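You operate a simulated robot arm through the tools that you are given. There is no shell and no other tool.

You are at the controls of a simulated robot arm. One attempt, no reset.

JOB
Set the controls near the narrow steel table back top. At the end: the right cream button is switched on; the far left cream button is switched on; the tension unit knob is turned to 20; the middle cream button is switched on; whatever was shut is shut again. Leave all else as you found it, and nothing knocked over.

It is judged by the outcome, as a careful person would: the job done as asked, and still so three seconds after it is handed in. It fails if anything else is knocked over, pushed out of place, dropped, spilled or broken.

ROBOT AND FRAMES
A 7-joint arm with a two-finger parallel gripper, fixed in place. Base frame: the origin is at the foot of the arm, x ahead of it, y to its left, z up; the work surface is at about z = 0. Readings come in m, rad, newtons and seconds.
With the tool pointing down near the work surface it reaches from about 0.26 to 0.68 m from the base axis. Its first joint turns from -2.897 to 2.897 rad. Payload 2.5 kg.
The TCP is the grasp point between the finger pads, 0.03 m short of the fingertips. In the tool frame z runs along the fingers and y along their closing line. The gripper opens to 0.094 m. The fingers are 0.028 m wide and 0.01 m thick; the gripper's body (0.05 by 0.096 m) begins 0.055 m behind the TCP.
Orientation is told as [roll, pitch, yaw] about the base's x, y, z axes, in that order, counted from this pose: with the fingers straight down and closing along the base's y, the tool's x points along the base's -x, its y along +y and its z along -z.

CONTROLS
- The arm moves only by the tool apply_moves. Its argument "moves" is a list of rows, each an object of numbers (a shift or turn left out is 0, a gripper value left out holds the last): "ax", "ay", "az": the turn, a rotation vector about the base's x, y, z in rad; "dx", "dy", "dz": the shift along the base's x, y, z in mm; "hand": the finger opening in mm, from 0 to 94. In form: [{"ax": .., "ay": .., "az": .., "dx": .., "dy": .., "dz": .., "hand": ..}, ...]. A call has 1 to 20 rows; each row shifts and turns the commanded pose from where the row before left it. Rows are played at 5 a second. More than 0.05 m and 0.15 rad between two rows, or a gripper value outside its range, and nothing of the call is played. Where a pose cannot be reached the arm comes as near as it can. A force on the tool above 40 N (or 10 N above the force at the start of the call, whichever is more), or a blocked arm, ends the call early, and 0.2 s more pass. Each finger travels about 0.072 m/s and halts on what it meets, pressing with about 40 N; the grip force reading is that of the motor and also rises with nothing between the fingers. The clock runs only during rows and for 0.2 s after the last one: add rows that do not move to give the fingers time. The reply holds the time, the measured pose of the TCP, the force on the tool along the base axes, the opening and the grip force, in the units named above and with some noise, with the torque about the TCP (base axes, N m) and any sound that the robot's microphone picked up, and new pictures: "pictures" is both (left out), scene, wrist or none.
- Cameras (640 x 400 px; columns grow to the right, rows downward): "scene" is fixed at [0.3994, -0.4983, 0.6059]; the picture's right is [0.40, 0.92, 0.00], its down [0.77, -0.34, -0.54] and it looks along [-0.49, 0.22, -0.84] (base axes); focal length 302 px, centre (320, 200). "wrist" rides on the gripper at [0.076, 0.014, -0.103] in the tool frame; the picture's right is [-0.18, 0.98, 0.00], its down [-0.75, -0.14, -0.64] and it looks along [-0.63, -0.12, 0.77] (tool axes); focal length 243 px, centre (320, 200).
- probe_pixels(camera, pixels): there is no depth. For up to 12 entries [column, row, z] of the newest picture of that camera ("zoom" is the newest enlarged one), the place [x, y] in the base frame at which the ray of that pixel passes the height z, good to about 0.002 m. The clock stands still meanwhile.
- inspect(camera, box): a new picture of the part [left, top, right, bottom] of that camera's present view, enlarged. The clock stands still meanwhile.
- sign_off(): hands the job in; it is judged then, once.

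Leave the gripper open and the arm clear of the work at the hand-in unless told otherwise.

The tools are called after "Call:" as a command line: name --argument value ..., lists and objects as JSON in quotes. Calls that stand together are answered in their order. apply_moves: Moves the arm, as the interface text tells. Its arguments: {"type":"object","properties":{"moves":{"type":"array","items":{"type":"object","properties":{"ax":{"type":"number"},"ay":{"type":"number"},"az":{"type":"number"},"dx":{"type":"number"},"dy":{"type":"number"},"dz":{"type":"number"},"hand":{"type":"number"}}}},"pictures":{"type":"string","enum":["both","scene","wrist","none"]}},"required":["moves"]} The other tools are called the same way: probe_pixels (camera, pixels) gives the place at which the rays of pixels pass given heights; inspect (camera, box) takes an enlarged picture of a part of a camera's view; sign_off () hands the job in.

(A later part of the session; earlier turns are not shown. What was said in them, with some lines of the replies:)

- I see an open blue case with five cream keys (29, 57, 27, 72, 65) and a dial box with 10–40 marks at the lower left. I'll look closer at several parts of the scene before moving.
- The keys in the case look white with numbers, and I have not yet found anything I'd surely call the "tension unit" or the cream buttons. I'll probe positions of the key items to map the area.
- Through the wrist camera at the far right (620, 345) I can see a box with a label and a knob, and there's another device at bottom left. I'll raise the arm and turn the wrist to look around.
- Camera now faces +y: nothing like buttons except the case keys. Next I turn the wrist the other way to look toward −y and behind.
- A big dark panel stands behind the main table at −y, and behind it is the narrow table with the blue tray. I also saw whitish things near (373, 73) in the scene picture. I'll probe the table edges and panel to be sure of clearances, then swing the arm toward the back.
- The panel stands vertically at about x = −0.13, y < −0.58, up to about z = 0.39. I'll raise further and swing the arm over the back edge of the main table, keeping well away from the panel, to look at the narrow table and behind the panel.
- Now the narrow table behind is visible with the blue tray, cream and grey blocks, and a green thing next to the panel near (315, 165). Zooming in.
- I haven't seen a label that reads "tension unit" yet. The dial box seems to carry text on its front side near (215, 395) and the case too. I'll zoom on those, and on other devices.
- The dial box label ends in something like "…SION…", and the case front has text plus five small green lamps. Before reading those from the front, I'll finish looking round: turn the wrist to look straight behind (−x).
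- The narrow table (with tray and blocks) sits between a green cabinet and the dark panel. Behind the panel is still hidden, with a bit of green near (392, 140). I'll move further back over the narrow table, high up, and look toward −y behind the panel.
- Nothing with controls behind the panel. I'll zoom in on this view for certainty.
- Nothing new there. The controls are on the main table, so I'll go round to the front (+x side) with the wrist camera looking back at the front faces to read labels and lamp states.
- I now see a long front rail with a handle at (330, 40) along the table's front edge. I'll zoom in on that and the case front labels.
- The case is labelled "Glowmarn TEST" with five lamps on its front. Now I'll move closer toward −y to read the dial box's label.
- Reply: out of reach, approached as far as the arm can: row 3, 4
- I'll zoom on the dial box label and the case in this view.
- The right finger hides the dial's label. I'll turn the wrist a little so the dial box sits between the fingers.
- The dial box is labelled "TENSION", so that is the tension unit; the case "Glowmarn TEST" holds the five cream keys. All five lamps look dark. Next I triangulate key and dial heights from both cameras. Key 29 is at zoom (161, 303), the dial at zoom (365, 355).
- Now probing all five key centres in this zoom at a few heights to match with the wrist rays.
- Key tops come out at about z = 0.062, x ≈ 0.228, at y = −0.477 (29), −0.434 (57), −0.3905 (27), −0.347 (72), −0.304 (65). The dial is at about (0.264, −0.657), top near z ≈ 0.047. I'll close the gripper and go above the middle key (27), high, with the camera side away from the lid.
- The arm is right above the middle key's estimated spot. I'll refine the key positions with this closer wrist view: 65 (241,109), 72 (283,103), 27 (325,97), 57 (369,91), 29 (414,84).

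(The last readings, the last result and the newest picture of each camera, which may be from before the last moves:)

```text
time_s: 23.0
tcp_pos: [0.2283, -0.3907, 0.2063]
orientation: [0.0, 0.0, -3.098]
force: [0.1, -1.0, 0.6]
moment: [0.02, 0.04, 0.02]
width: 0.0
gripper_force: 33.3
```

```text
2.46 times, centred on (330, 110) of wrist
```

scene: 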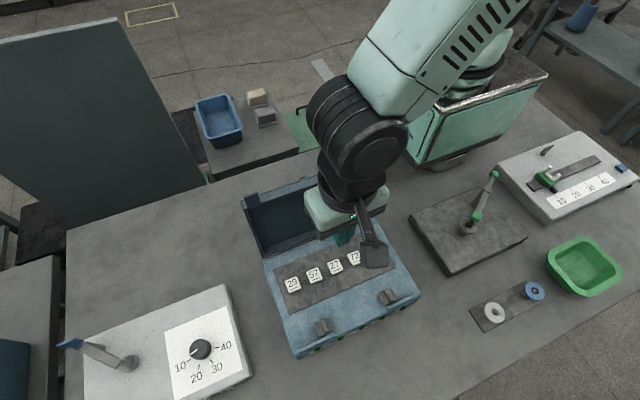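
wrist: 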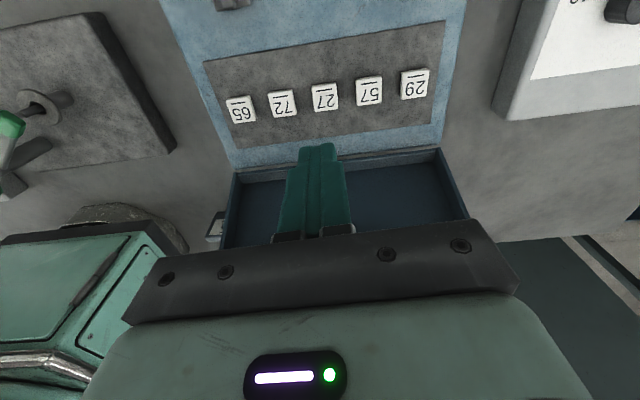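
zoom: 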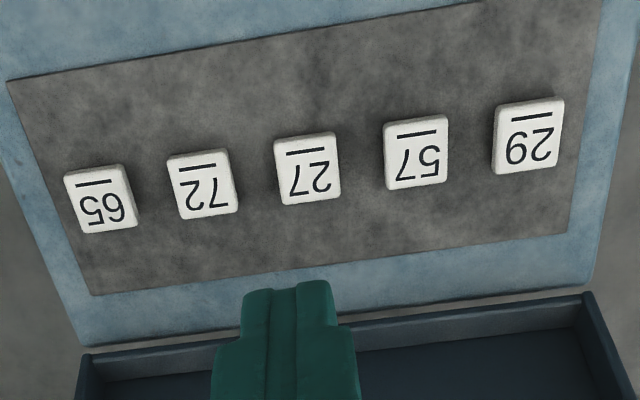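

Both views agree within a few mm; the middle key is at about (0.229, −0.392). I'll descend to about 1 cm above it.

Call:
apply_moves --moves '[{"dy": -1.5, "dx": 0.7, "dz": -40}, {"dz": -40}, {"dz": -20}, {}]'

```text
time_s: 24.0
tcp_pos: [0.2294, -0.3909, 0.107]
orientation: [0.0, 0.001, -3.097]
force: [-0.5, -0.1, -0.6]
moment: [-0.02, 0.0, -0.02]
width: 0.0
gripper_force: 32.9
```

scene: 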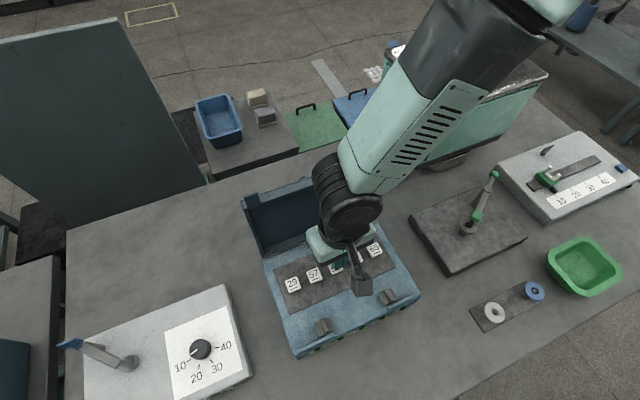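
wrist: 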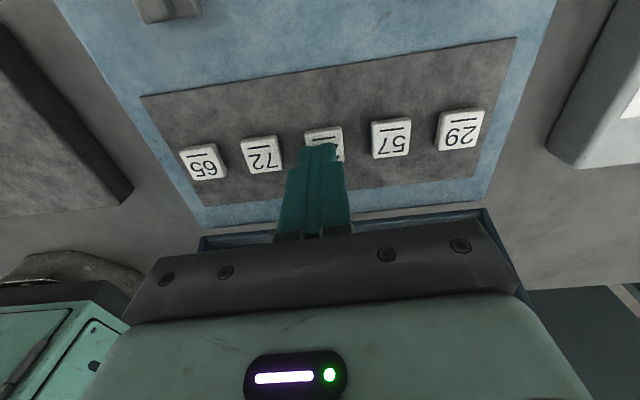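

The fingertip lines up over key 27. I'll lower in small steps until contact and a press.

Call:
apply_moves --moves '[{"dz": -4}, {"dz": -4}, {"dz": -3}, {"dz": -2}, {"dz": -2}, {}]' --pictures "wrist"

```text
time_s: 25.4
tcp_pos: [0.2292, -0.3911, 0.0915]
orientation: [0.002, 0.0, -3.099]
force: [-4.0, 2.1, 14.2]
moment: [0.09, 0.13, -0.02]
width: 0.0
gripper_force: 32.8
heard: click
```

wrist: 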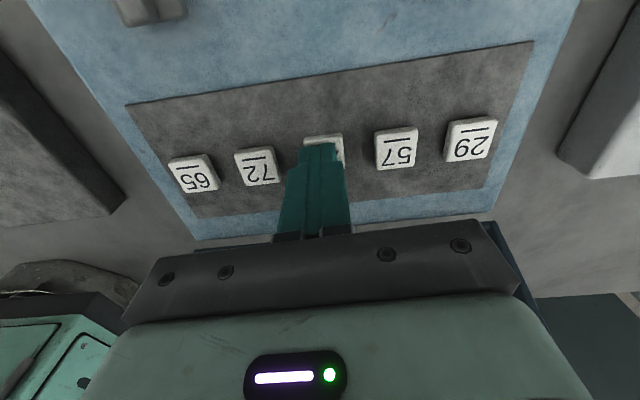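

A click was heard at about 14 N. I'll lift off and look at the key and the front lamps.

Call:
apply_moves --moves '[{"dz": 5}, {"dz": 15}, {"dz": 30}, {}]'

Call:
inspect --camera "scene" --box '[260, 230, 430, 360]'

Call:
inspect --camera "scene" --box '[290, 290, 420, 360]'

Call:
inspect --camera "wrist" --box '[160, 60, 500, 220]'

```text
time_s: 26.4
tcp_pos: [0.2288, -0.3889, 0.1426]
orientation: [-0.001, -0.003, -3.098]
force: [0.5, -0.3, 0.5]
moment: [0.04, 0.01, 0.0]
width: 0.0002
gripper_force: 32.7
```

scene: 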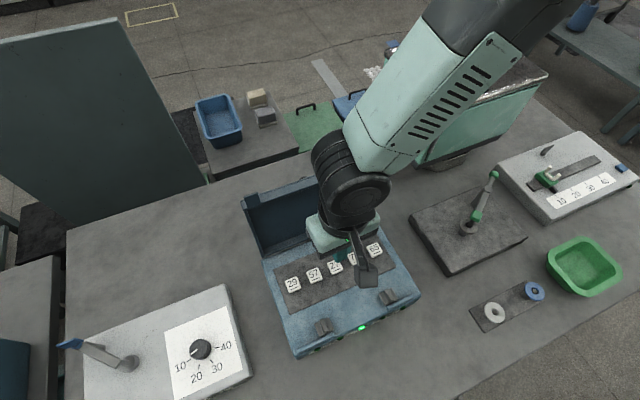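
wrist: 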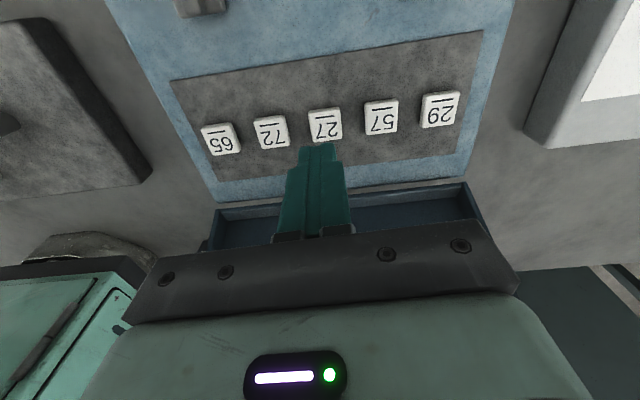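

```text
3.08 times, centred on (345, 295) of scene
```

zoom: 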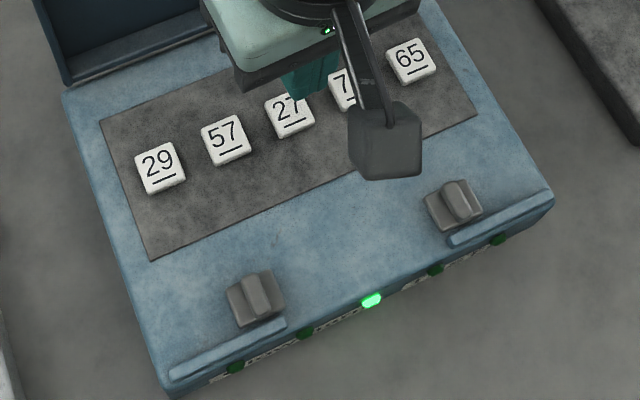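

```text
4.92 times, centred on (355, 325) of scene
```

zoom: 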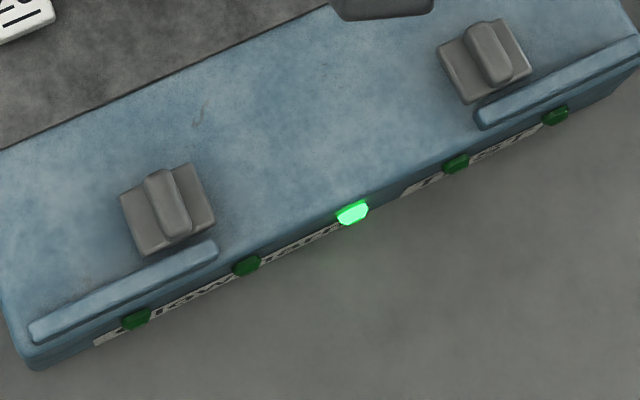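

```text
1.88 times, centred on (330, 140) of wrist
```

zoom: 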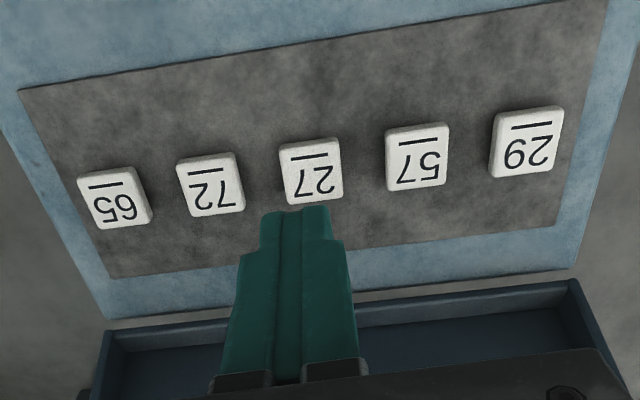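

The middle lamp is now lit green, so key 27 is on. Next: move over to key 29 (far left) and press the same way.

Call:
apply_moves --moves '[{"dy": -44}, {"dy": -43}, {}, {"dz": -30}, {"dz": -6}, {}]'

```text
time_s: 27.8
tcp_pos: [0.2293, -0.4787, 0.1057]
orientation: [0.001, -0.001, -3.098]
force: [0.2, 1.0, 0.7]
moment: [0.0, 0.02, 0.0]
width: 0.0
gripper_force: 32.8
```

scene: 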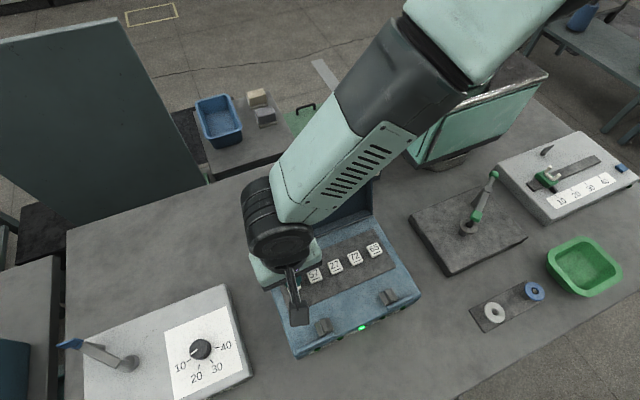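
wrist: 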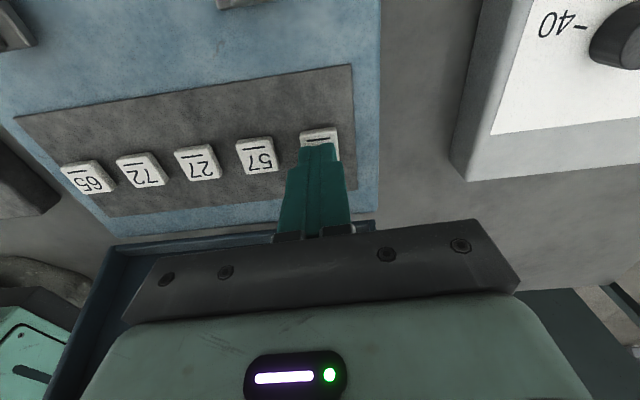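

The fingertip is over key 29. Pressing down in small steps.

Call:
apply_moves --moves '[{"dz": -4}, {"dz": -4}, {"dz": -2}, {"dz": -2}, {"dz": -2}, {}]' --pictures "wrist"

```text
time_s: 29.2
tcp_pos: [0.2278, -0.4781, 0.0926]
orientation: [0.0, 0.0, -3.098]
force: [-2.6, 6.0, 15.1]
moment: [0.16, 0.09, 0.01]
width: 0.0
gripper_force: 33.0
heard: click
```

wrist: 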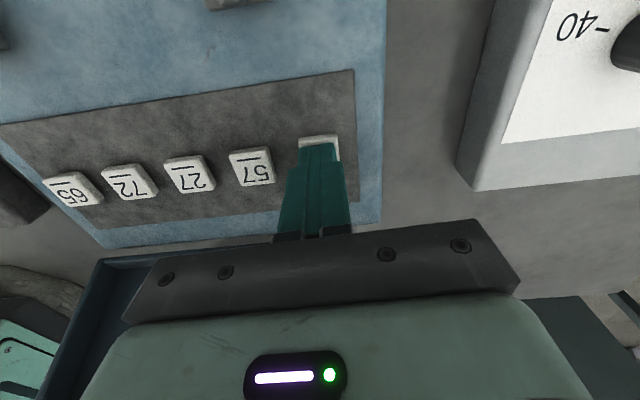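

Click heard. Lifting and moving to key 72 (y ≈ −0.349).

Call:
apply_moves --moves '[{"dz": 5}, {"dz": 15}, {"dz": 30}, {"dy": 43}, {"dy": 43}, {"dy": 43}, {}]'

Call:
inspect --camera "scene" --box '[260, 230, 430, 360]'

```text
time_s: 30.8
tcp_pos: [0.2283, -0.3486, 0.1434]
orientation: [0.0, 0.001, -3.098]
force: [-0.2, 0.7, -0.2]
moment: [-0.03, 0.0, 0.01]
width: 0.0
gripper_force: 33.3
```

scene: 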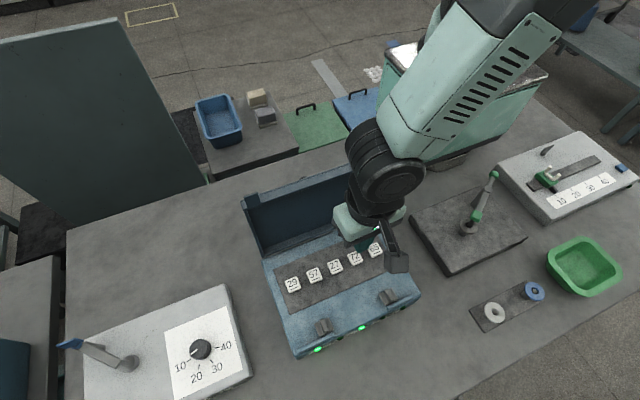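
wrist: 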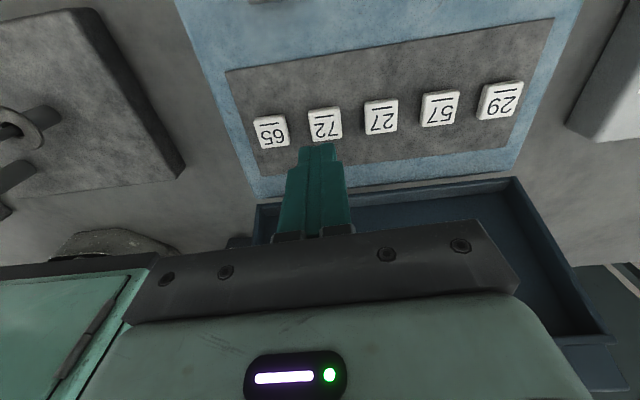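

```text
3.08 times, centred on (345, 295) of scene
```

zoom: 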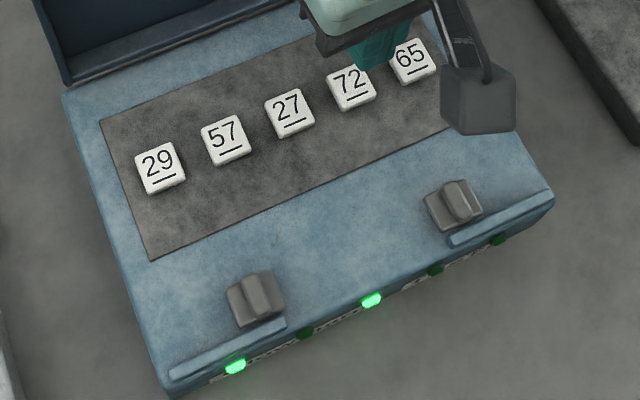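

Two lamps lit (far left and middle). Now pressing key 72 the same way.

Call:
apply_moves --moves '[{"dz": -30}, {"dz": -7}, {"dz": -4}, {"dz": -4}, {"dz": -2}, {"dz": -2}, {"dz": -1.5}, {}]' --pictures "wrist"

```text
time_s: 32.6
tcp_pos: [0.2298, -0.3495, 0.0914]
orientation: [0.001, 0.0, -3.098]
force: [-5.3, 5.7, 16.5]
moment: [0.17, 0.13, 0.02]
width: 0.0
gripper_force: 33.8
heard: click
```

wrist: 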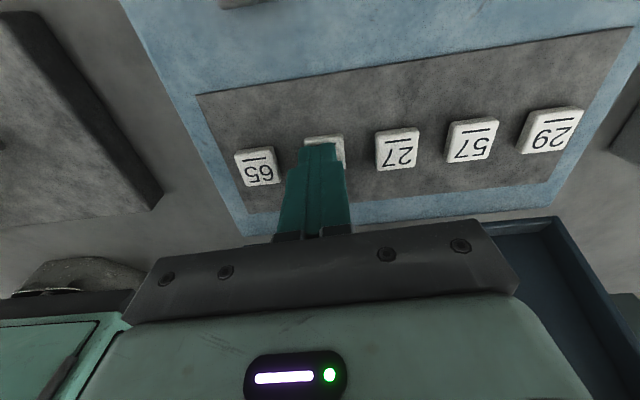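

Click heard for key 72. I'll lift clear, open the gripper, and turn the wrist to look at the tension dial.

Call:
apply_moves --moves '[{"dz": 5}, {"dz": 35}, {"dz": 40}, {"dz": 45}, {"dz": 34}, {"dy": -30, "az": 0.147, "hand": 94}, {"dy": -30, "az": 0.147}, {"dy": -30, "az": 0.147}, {"dy": -30, "az": 0.147}, {"dy": -30, "az": 0.147}, {"az": 0.147}, {"az": 0.147}, {"az": 0.147}, {"az": 0.147}, {"az": 0.147}, {"az": 0.147}, {"az": 0.147}, {"az": 0.147}, {}]'

Call:
inspect --camera "scene" --box '[260, 230, 430, 360]'

Call:
inspect --camera "scene" --box '[160, 310, 250, 400]'

Call:
inspect --camera "wrist" --box '[220, 40, 440, 240]'

```text
time_s: 36.6
tcp_pos: [0.2287, -0.4984, 0.25]
orientation: [0.0, 0.0, -1.186]
force: [0.0, 0.4, 0.1]
moment: [-0.01, 0.01, -0.02]
width: 0.0939
gripper_force: 0.1
```

scene: 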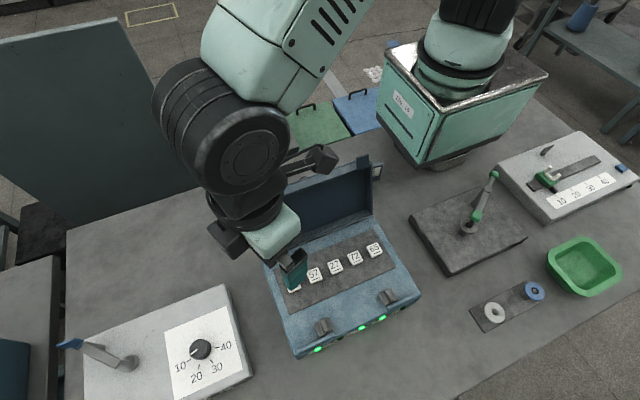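
wrist: 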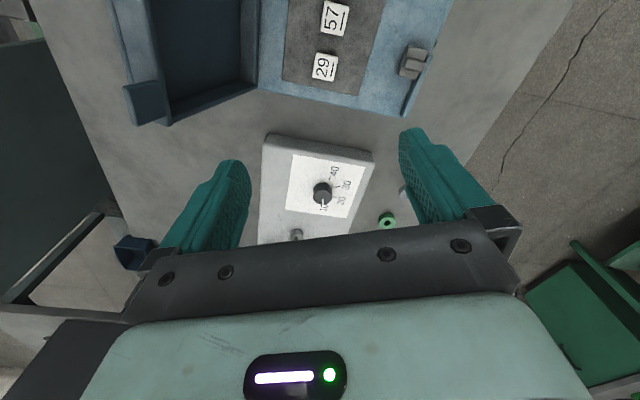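

```text
3.08 times, centred on (345, 295) of scene
```

zoom: 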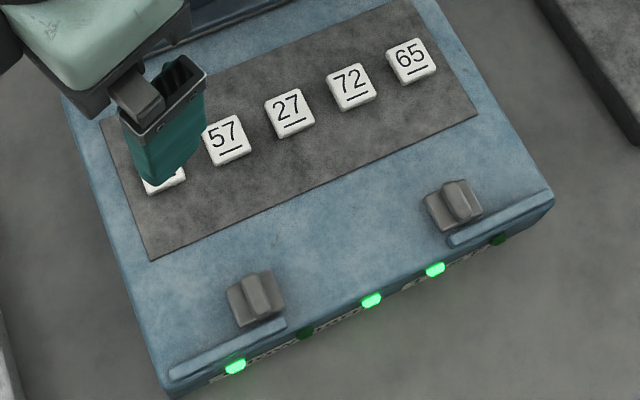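

```text
4.44 times, centred on (205, 355) of scene
```

zoom: 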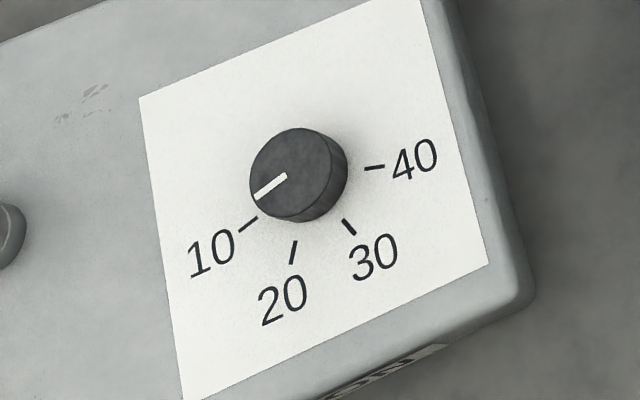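

```text
2.00 times, centred on (330, 140) of wrist
```

zoom: 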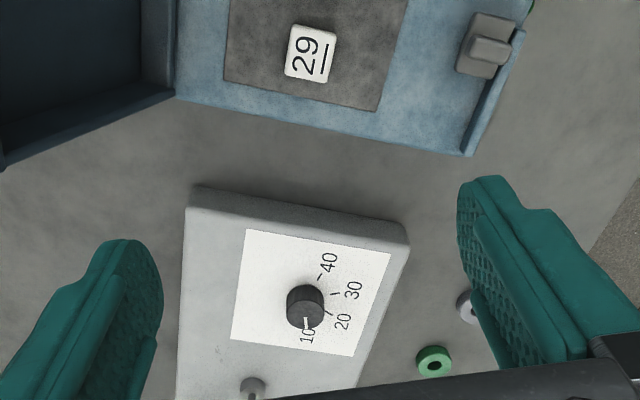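

Lamps 1, 3 and 4 are lit: far left, middle and right are on, the other two off. Now measuring the dial: I'll re-zoom the scene on the dial and probe ticks, knob and pointer.

Call:
inspect --camera "scene" --box '[170, 325, 235, 385]'

```text
6.67 times, centred on (202, 355) of scene
```

zoom: 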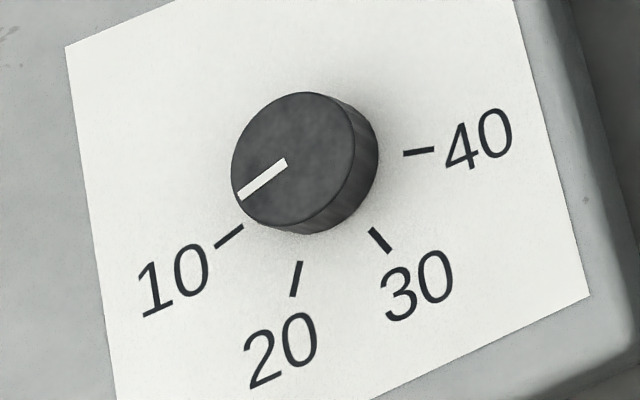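

Call:
probe_pixels --camera "zoom" --pixels '[[242, 226, 0.035], [216, 248, 0.035], [300, 262, 0.035], [293, 296, 0.035], [370, 229, 0.035], [390, 252, 0.035], [404, 154, 0.035], [434, 150, 0.035], [286, 162, 0.055], [240, 196, 0.055], [293, 160, 0.055], [65, 46, 0.035]]'

Call:
inspect --camera "wrist" --box '[270, 150, 370, 230]'

```text
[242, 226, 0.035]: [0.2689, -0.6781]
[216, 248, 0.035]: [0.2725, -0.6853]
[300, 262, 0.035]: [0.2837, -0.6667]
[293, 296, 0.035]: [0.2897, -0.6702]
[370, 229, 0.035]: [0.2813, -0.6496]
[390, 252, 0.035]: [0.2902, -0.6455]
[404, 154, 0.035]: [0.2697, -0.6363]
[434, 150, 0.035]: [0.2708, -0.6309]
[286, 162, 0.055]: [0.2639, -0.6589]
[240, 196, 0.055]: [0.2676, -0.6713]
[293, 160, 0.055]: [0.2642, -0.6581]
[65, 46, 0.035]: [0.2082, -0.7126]
```

```text
5.00 times, centred on (320, 190) of wrist
```

zoom: 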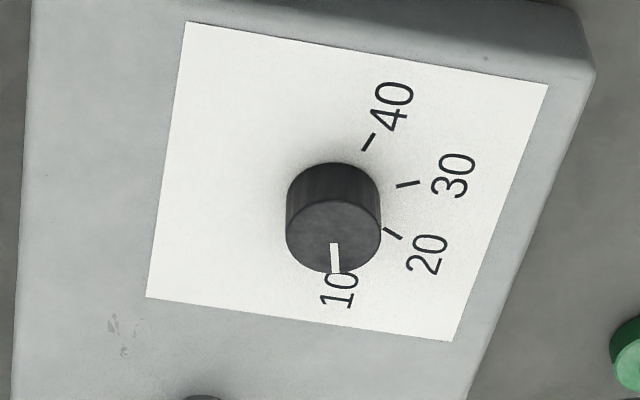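

Call:
probe_pixels --camera "zoom" --pixels '[[363, 150, 0.02], [363, 150, 0.03], [363, 150, 0.04], [397, 187, 0.02], [397, 187, 0.03], [397, 187, 0.04], [334, 236, 0.04], [334, 236, 0.05], [334, 236, 0.06], [186, 22, 0.03], [547, 85, 0.03], [596, 72, 0.03]]'

Call:
probe_pixels --camera "scene" --pixels '[[229, 288, 0.02], [229, 288, 0.03], [229, 288, 0.04], [250, 376, 0.03], [128, 362, 0.05], [70, 343, 0.08]]'

```text
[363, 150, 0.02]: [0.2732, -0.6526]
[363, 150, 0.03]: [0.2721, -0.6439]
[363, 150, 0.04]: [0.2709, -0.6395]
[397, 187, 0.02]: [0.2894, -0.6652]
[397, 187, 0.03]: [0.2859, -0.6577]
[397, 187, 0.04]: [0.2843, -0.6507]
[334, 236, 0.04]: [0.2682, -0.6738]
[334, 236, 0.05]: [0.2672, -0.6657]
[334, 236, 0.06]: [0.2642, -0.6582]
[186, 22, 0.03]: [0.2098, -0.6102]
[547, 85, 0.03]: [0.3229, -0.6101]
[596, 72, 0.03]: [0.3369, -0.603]
```

```text
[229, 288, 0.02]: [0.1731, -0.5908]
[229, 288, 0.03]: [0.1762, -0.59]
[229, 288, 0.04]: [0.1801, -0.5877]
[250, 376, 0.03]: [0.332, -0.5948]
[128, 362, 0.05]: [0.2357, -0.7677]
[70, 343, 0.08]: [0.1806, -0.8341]
```

The dial's centre works out at about (0.265, −0.6555), knob top z ≈ 0.063, face z ≈ 0.046, ticks about 44° apart, with 20 lying counter-clockwise (+z turn) from 10. It's at 0.707 m from the base, so I'll tilt the fingers outward by 0.21 rad. Moving above the knob with the gripper open to 70 mm.

Call:
apply_moves --moves '[{"dx": 9.2, "dy": -38, "az": -0.1285, "hand": 70}, {"dx": 9.2, "dy": -38, "az": -0.1285}, {"dx": 9.2, "dy": -38, "az": -0.1285}, {"dx": 9.4, "dy": -38, "az": -0.1285}, {"ax": -0.104, "ay": 0.0135}, {"ax": -0.104, "ay": 0.0135}, {"dz": -40}, {"dz": -40}, {"dz": -30}, {}]'

Call:
inspect --camera "wrist" --box '[200, 60, 440, 240]'

```text
time_s: 38.8
tcp_pos: [0.266, -0.6516, 0.1413]
orientation: [0.002, -0.209, -1.701]
force: [-0.5, 0.0, 0.5]
moment: [0.03, 0.02, -0.05]
width: 0.0697
gripper_force: 0.1
```

scene: 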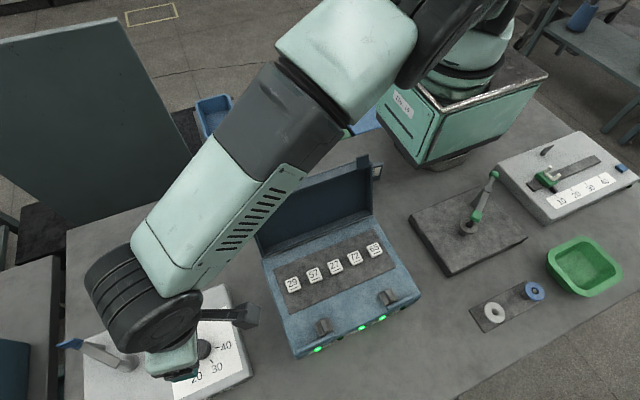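
wrist: 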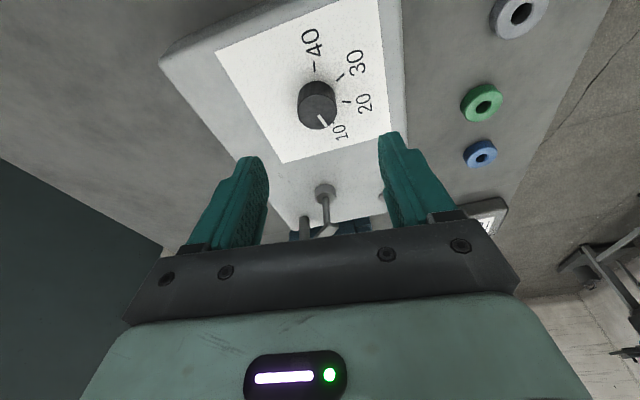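

```text
2.22 times, centred on (320, 150) of wrist
```

zoom: 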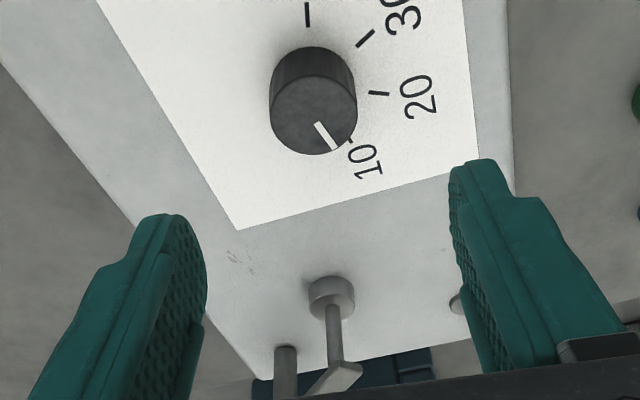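

The pose was reached well. I'll refine the knob centre using this closer view: knob top centre at zoom (314, 116).

Call:
probe_pixels --camera "zoom" --pixels '[[314, 116, 0.058], [314, 116, 0.063], [314, 116, 0.068], [270, 105, 0.063], [357, 103, 0.063], [318, 123, 0.063], [337, 150, 0.063], [348, 137, 0.046], [370, 92, 0.046], [388, 95, 0.046], [358, 46, 0.046], [307, 26, 0.046]]'

```text
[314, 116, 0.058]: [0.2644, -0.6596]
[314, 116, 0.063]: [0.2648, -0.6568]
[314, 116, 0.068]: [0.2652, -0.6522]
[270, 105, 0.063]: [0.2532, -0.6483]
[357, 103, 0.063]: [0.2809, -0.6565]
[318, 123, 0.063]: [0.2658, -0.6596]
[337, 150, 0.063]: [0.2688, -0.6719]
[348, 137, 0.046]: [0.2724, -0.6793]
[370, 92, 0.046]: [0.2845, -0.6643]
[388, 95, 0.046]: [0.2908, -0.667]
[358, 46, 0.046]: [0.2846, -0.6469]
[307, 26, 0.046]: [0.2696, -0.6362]
```

Knob centre confirmed at (0.265, −0.6565), diameter about 29 mm. The fingers straddle it. Descending in decreasing steps to TCP z ≈ 0.083.

Call:
apply_moves --moves '[{"dz": -30}, {"dz": -15}, {"dz": -8}, {"dz": -4}, {}]'

Call:
inspect --camera "wrist" --box '[220, 60, 420, 220]'

```text
time_s: 40.0
tcp_pos: [0.2668, -0.6512, 0.0842]
orientation: [0.001, -0.209, -1.702]
force: [0.9, 0.4, 0.8]
moment: [0.01, 0.02, -0.01]
width: 0.0701
gripper_force: 0.1
```

scene: 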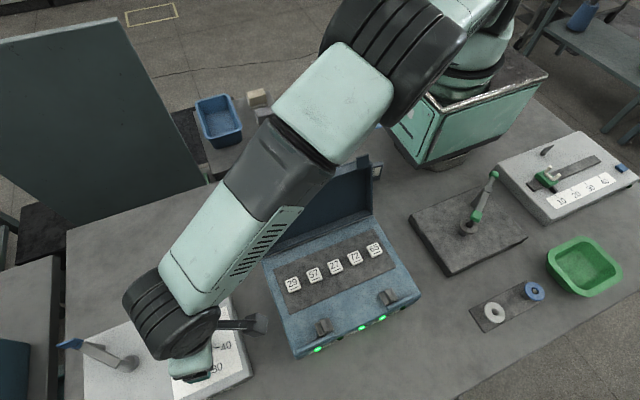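
wrist: 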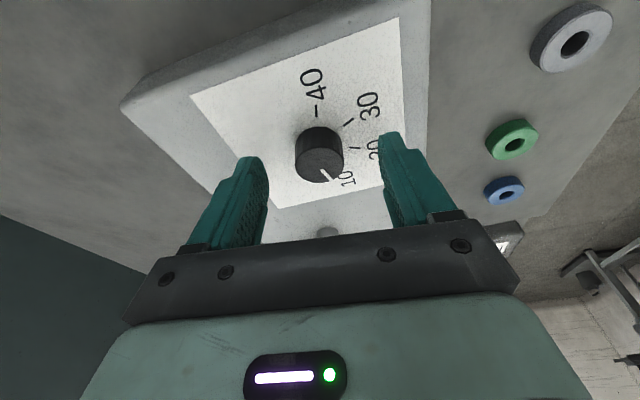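

```text
2.50 times, centred on (320, 140) of wrist
```

zoom: 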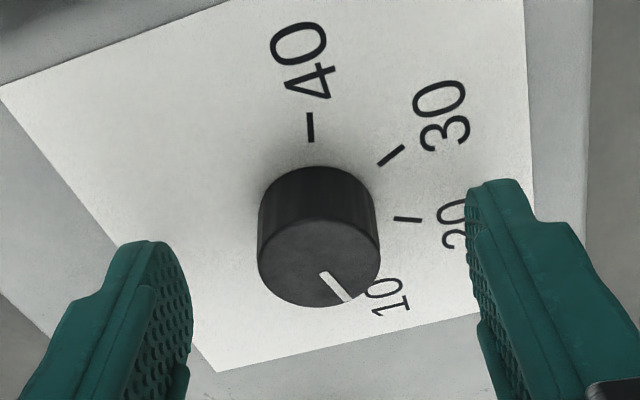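

The fingertips straddle the knob at about mid-height. I'll go 2 mm lower and close on it.

Call:
apply_moves --moves '[{"dz": -2}, {"hand": 15}, {}, {}, {}, {}]'

Call:
inspect --camera "wrist" --box '[220, 60, 420, 220]'

```text
time_s: 41.4
tcp_pos: [0.2654, -0.6512, 0.0827]
orientation: [0.0, -0.209, -1.701]
force: [-3.3, 1.5, 2.8]
moment: [0.12, 0.03, -0.01]
width: 0.0298
gripper_force: 44.9
```

scene: 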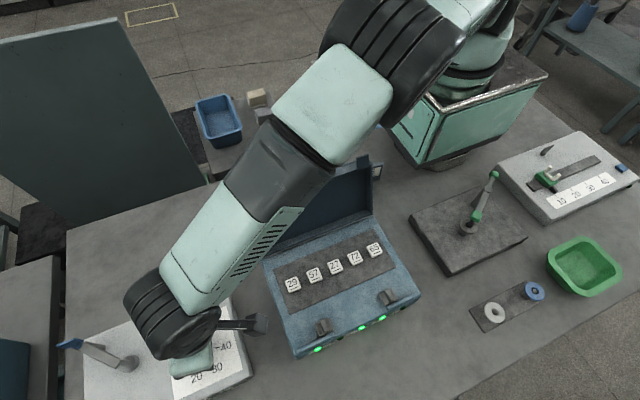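
wrist: 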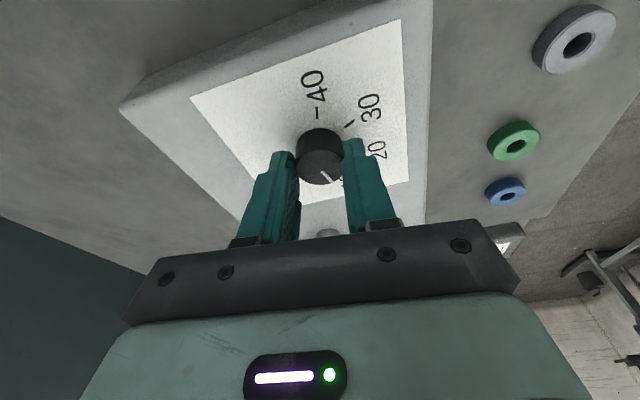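

```text
2.50 times, centred on (320, 140) of wrist
```

zoom: 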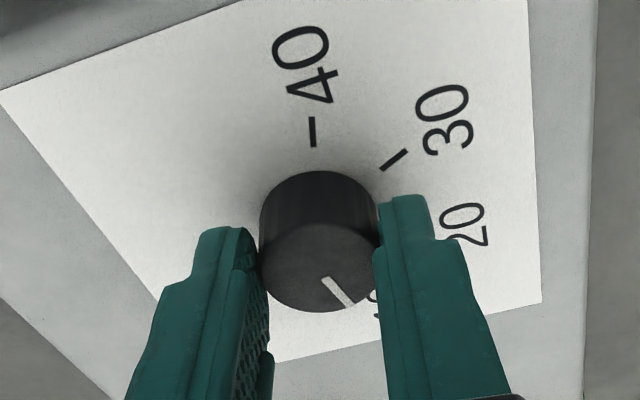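

Gripped (width 29.8 mm). Now I turn the knob counter-clockwise (+z), half of the angle first, compensating the small offset from the tilt.

Call:
apply_moves --moves '[{"az": 0.075, "dx": -0.39, "dy": 0.04}, {"az": 0.075, "dx": -0.39, "dy": 0.01}, {"az": 0.075, "dx": -0.39, "dy": -0.02}, {"az": 0.075, "dx": -0.39, "dy": -0.05}, {"az": 0.075, "dx": -0.38, "dy": -0.08}, {}]'

Call:
inspect --camera "wrist" --box '[220, 60, 420, 220]'

```text
time_s: 42.8
tcp_pos: [0.2633, -0.6518, 0.0818]
orientation: [0.001, -0.208, -1.328]
force: [-2.5, 0.3, -2.7]
moment: [-0.27, -0.02, -0.03]
width: 0.0296
gripper_force: 45.4
```

scene: 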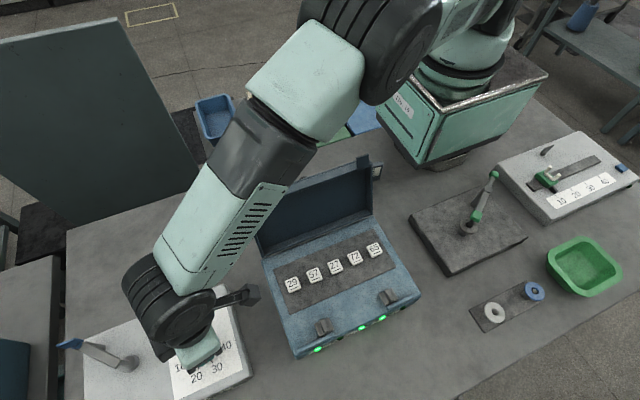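
wrist: 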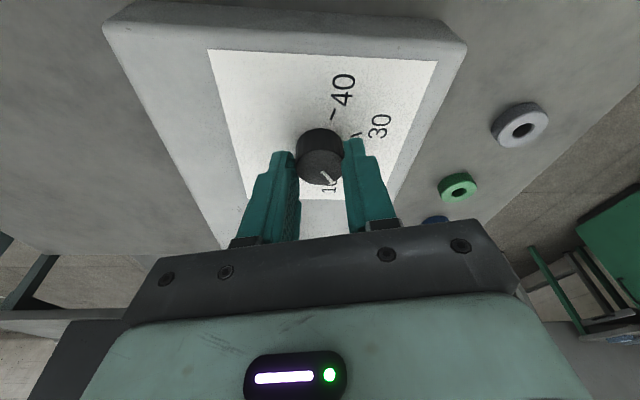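

```text
2.50 times, centred on (320, 140) of wrist
```

zoom: 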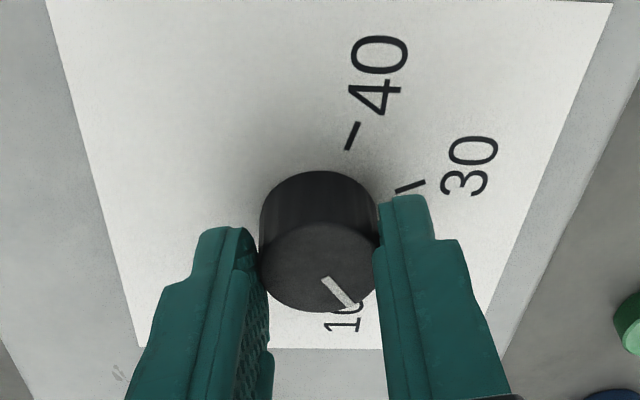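

The pointer turns with the gripper. Continuing with the second half.

Call:
apply_moves --moves '[{"az": 0.075, "dx": -0.37, "dy": -0.11}, {"az": 0.075, "dx": -0.37, "dy": -0.14}, {"az": 0.075, "dx": -0.35, "dy": -0.16}, {"az": 0.075, "dx": -0.34, "dy": -0.19}, {"az": 0.075, "dx": -0.33, "dy": -0.21}, {}]'

Call:
inspect --camera "wrist" --box '[220, 60, 420, 220]'

Call:
inspect --camera "scene" --box '[170, 325, 250, 400]'

```text
time_s: 44.2
tcp_pos: [0.2618, -0.6525, 0.0808]
orientation: [0.001, -0.21, -0.948]
force: [-5.7, -9.4, -8.6]
moment: [-0.43, 0.01, -0.03]
width: 0.0296
gripper_force: 44.3
```

scene: 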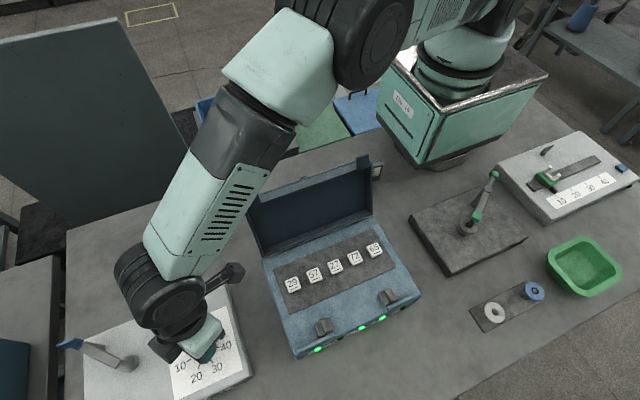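
wrist: 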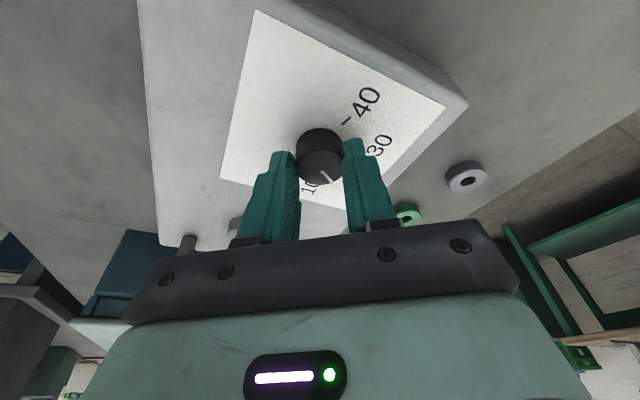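

```text
2.50 times, centred on (320, 140) of wrist
```

zoom: 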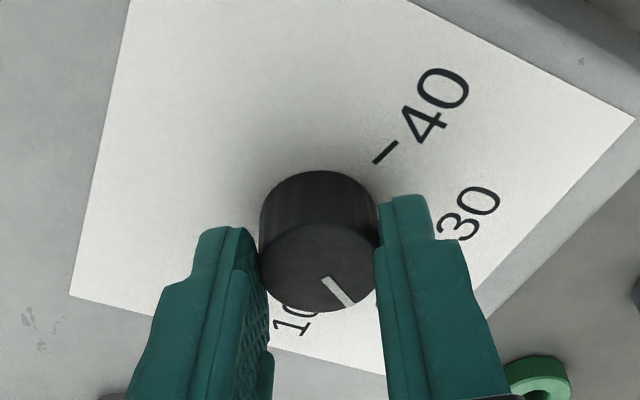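

```text
5.33 times, centred on (210, 362) of scene
```

zoom: 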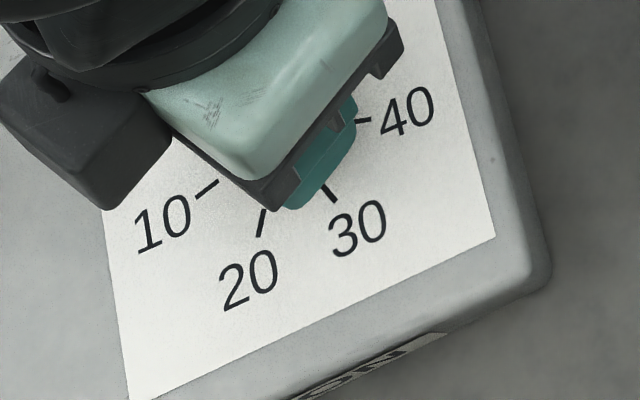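

The knob has turned about 43°. I'll measure the pointer's direction against the ticks in this wrist view — first a fresh zoom.

Call:
inspect --camera "wrist" --box '[270, 100, 370, 200]'

```text
4.00 times, centred on (320, 150) of wrist
```

zoom: 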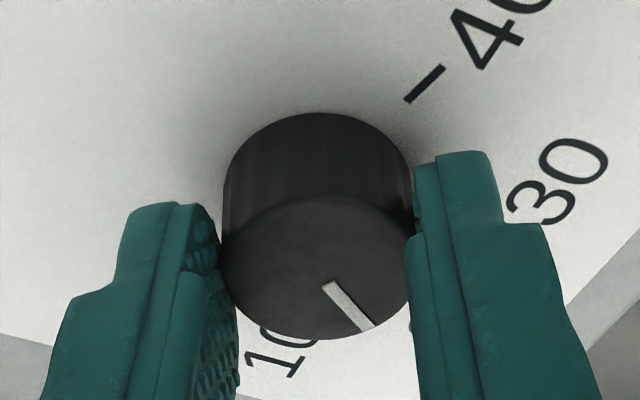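

Call:
probe_pixels --camera "zoom" --pixels '[[330, 284, 0.063], [368, 326, 0.063], [318, 268, 0.063], [406, 101, 0.046], [442, 68, 0.046], [222, 265, 0.063], [318, 340, 0.063], [318, 198, 0.063], [415, 255, 0.063]]'

Call:
probe_pixels --camera "scene" --pixels '[[191.5, 360.5, 0.046], [187, 363, 0.046], [199.5, 364.5, 0.046], [198.5, 369, 0.046]]'

```text
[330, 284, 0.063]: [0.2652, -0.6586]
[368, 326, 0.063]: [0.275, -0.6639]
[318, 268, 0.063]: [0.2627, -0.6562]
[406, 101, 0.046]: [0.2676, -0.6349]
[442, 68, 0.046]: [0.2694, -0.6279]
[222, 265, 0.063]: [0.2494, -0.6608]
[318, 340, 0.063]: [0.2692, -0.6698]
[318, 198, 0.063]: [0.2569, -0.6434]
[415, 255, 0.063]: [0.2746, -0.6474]
```

```text
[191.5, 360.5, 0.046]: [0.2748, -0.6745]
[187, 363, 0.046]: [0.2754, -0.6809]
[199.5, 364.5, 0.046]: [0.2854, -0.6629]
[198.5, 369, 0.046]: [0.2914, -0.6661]
```

The pointer now sits at about −30° and the 20 tick at about −20 to −25°. I'll turn about 0.1 rad more, then release and check from a distance.

Call:
apply_moves --moves '[{"az": 0.05, "dx": -0.4, "dy": -0.4}, {"az": 0.05, "dx": -0.4, "dy": -0.4}, {}, {}]' --pictures "wrist"

```text
time_s: 45.2
tcp_pos: [0.2606, -0.6532, 0.0813]
orientation: [0.0, -0.208, -0.851]
force: [-8.1, -4.3, -3.7]
moment: [0.05, 0.09, -0.09]
width: 0.0298
gripper_force: 45.0
```

wrist: 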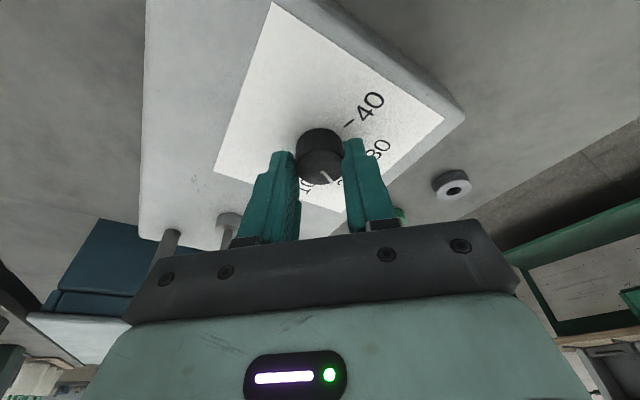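

I'll release the knob gently, rise straight up, then untilt and view the dial along the direction of the 20 tick so pointer and tick can be compared without parallax.

Call:
apply_moves --moves '[{"hand": 40}, {"hand": 70}, {}, {"dz": 15}, {"dz": 30}, {"dz": 40}, {"dz": 34, "ax": 0.079, "ay": 0.0695}, {"ax": 0.079, "ay": 0.0695, "dx": -20, "dy": 8}, {"az": 0.124, "dx": -22, "dy": 10}, {"az": 0.124, "dx": -22, "dy": 10}, {"az": 0.124, "dx": -22, "dy": 10}, {"az": 0.124, "dx": -21, "dy": 9}, {"az": 0.124}, {}]'

Call:
inspect --camera "scene" --box '[170, 325, 235, 385]'

Call:
inspect --camera "wrist" --box '[250, 110, 390, 230]'

```text
time_s: 48.2
tcp_pos: [0.1547, -0.6063, 0.2001]
orientation: [-0.001, 0.0, -0.231]
force: [0.6, 0.5, 0.6]
moment: [0.05, -0.04, -0.02]
width: 0.0699
gripper_force: 0.0
```

scene: 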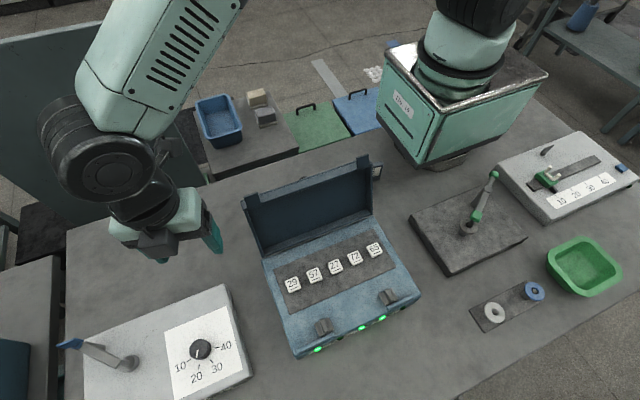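
wrist: 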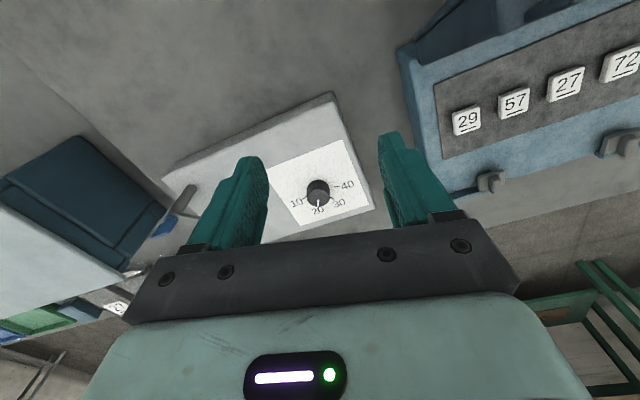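

```text
6.67 times, centred on (202, 355) of scene
```

zoom: 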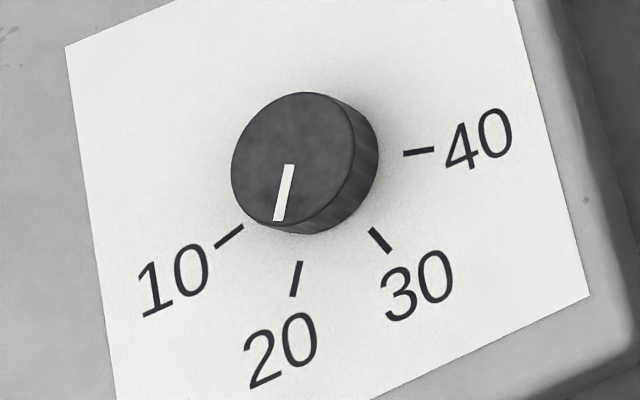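

```text
3.33 times, centred on (320, 170) of wrist
```

zoom: 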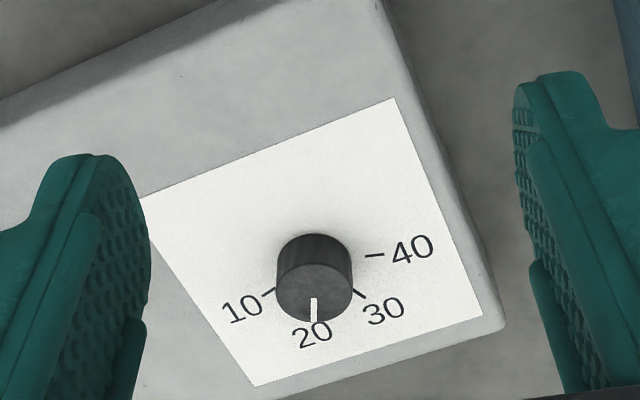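

In the scene zoom the pointer (289,165→278,220) is parallel to the 20 tick (300,262→293,296). I'll take tighter zooms to check the alignment precisely.

Call:
inspect --camera "scene" --box '[186, 340, 218, 372]'

Call:
inspect --camera "wrist" --box '[295, 170, 345, 220]'

```text
12.50 times, centred on (202, 356) of scene
```

zoom: 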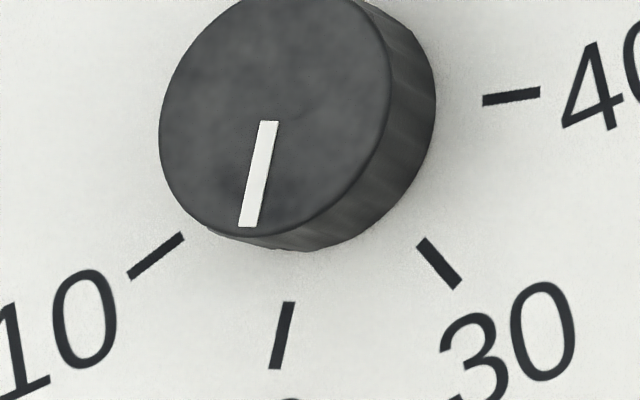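

```text
8.00 times, centred on (320, 195) of wrist
```

zoom: 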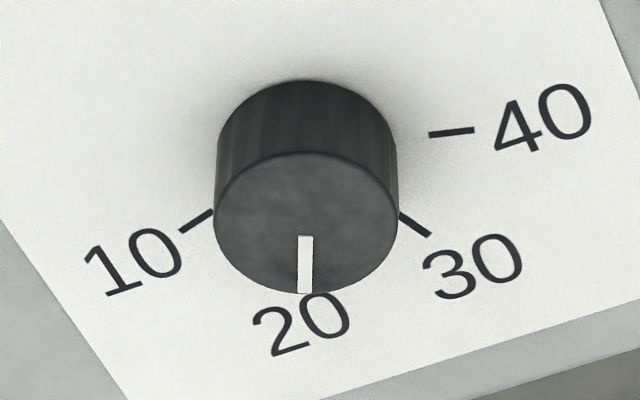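

The pointer is at about −23.5° and the 20 tick at about −25° (scale 50° per step), so the dial reads 20 within a fraction of a unit; the box hasn't shifted (label corner at the same pixel). Lamps 1, 3 and 4 are lit. I'll open the gripper fully, rise and move clear.

Call:
apply_moves --moves '[{"dz": 45, "hand": 94}, {"dz": 45}, {"dz": 45}, {"dz": 45}, {"dz": 40}, {"dx": 6, "dy": 42}, {"dx": 6, "dy": 42}, {"dx": 7, "dy": 42}, {"dx": 7, "dy": 42}, {"dx": 7, "dy": 42}, {"dx": 7, "dy": 42}, {}, {}]'

Call:
inspect --camera "scene" --box '[60, 230, 430, 400]'

Call:
inspect --camera "scene" --box '[260, 230, 430, 360]'

```text
time_s: 51.0
tcp_pos: [0.1941, -0.3537, 0.4216]
orientation: [0.001, 0.002, -0.234]
force: [0.1, 0.5, -0.6]
moment: [-0.02, -0.01, 0.0]
width: 0.0941
gripper_force: 0.1
```

scene: 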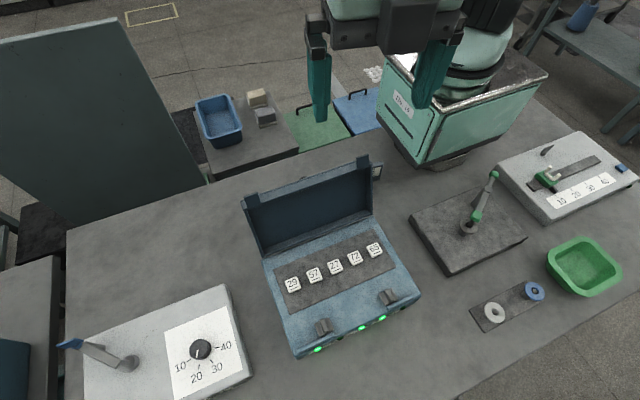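
wrist: 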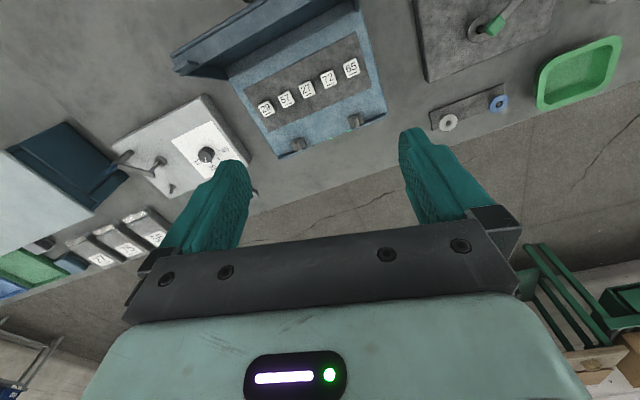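

```text
1.73 times, centred on (245, 315) of scene
```

zoom: 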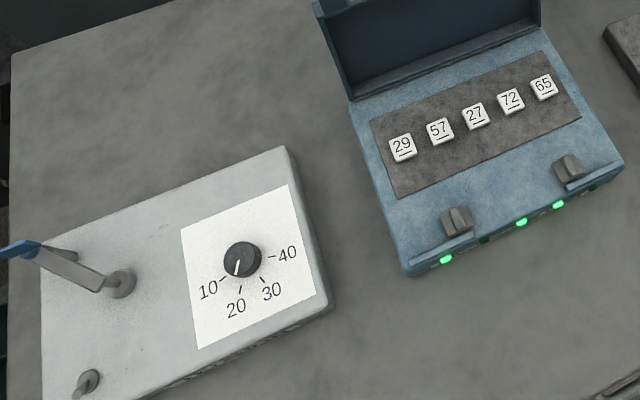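

```text
3.08 times, centred on (345, 295) of scene
```

zoom: 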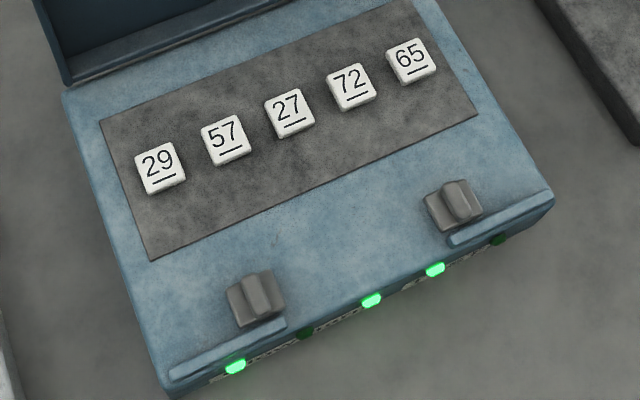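

The far left (29), middle (27) and right (72) lamps are lit and the other two are dark. The tension dial points to 20. The case lid stays open as I found it, nothing else has moved, and the arm is clear with the gripper open. Handing in.

Call:
sign_off

```text
The job is handed in.
```

The job is done and handed in. I haven't seen the verdict.

- **Cream buttons:** the far left (29), middle (27) and right (72) buttons are on. Each clicked when pressed, and its lamp on the front of the case is lit. The other two buttons are still off.
- **Tension knob:** it points to 20. It measured about 1.5° off the tick, on a scale where 10 units is about 50°.
- **Covers:** I opened nothing, so there was nothing to shut. The case lid was already open and I left it that way.
- **Everything else:** nothing else moved that I could see. The gripper is open and the arm is clear of the work.

**Left and right:** I took these from the side where the button numbers read upright, which is the front of the case facing away from the arm. From the arm's side, "far left" and "right" would be 65 and 57 instead.

**Which controls:** I took the five buttons in the open "Glowmarn TEST" case and the box labelled "TENSION" as the ones you meant. I looked around and found no other set near the narrow table at the back.
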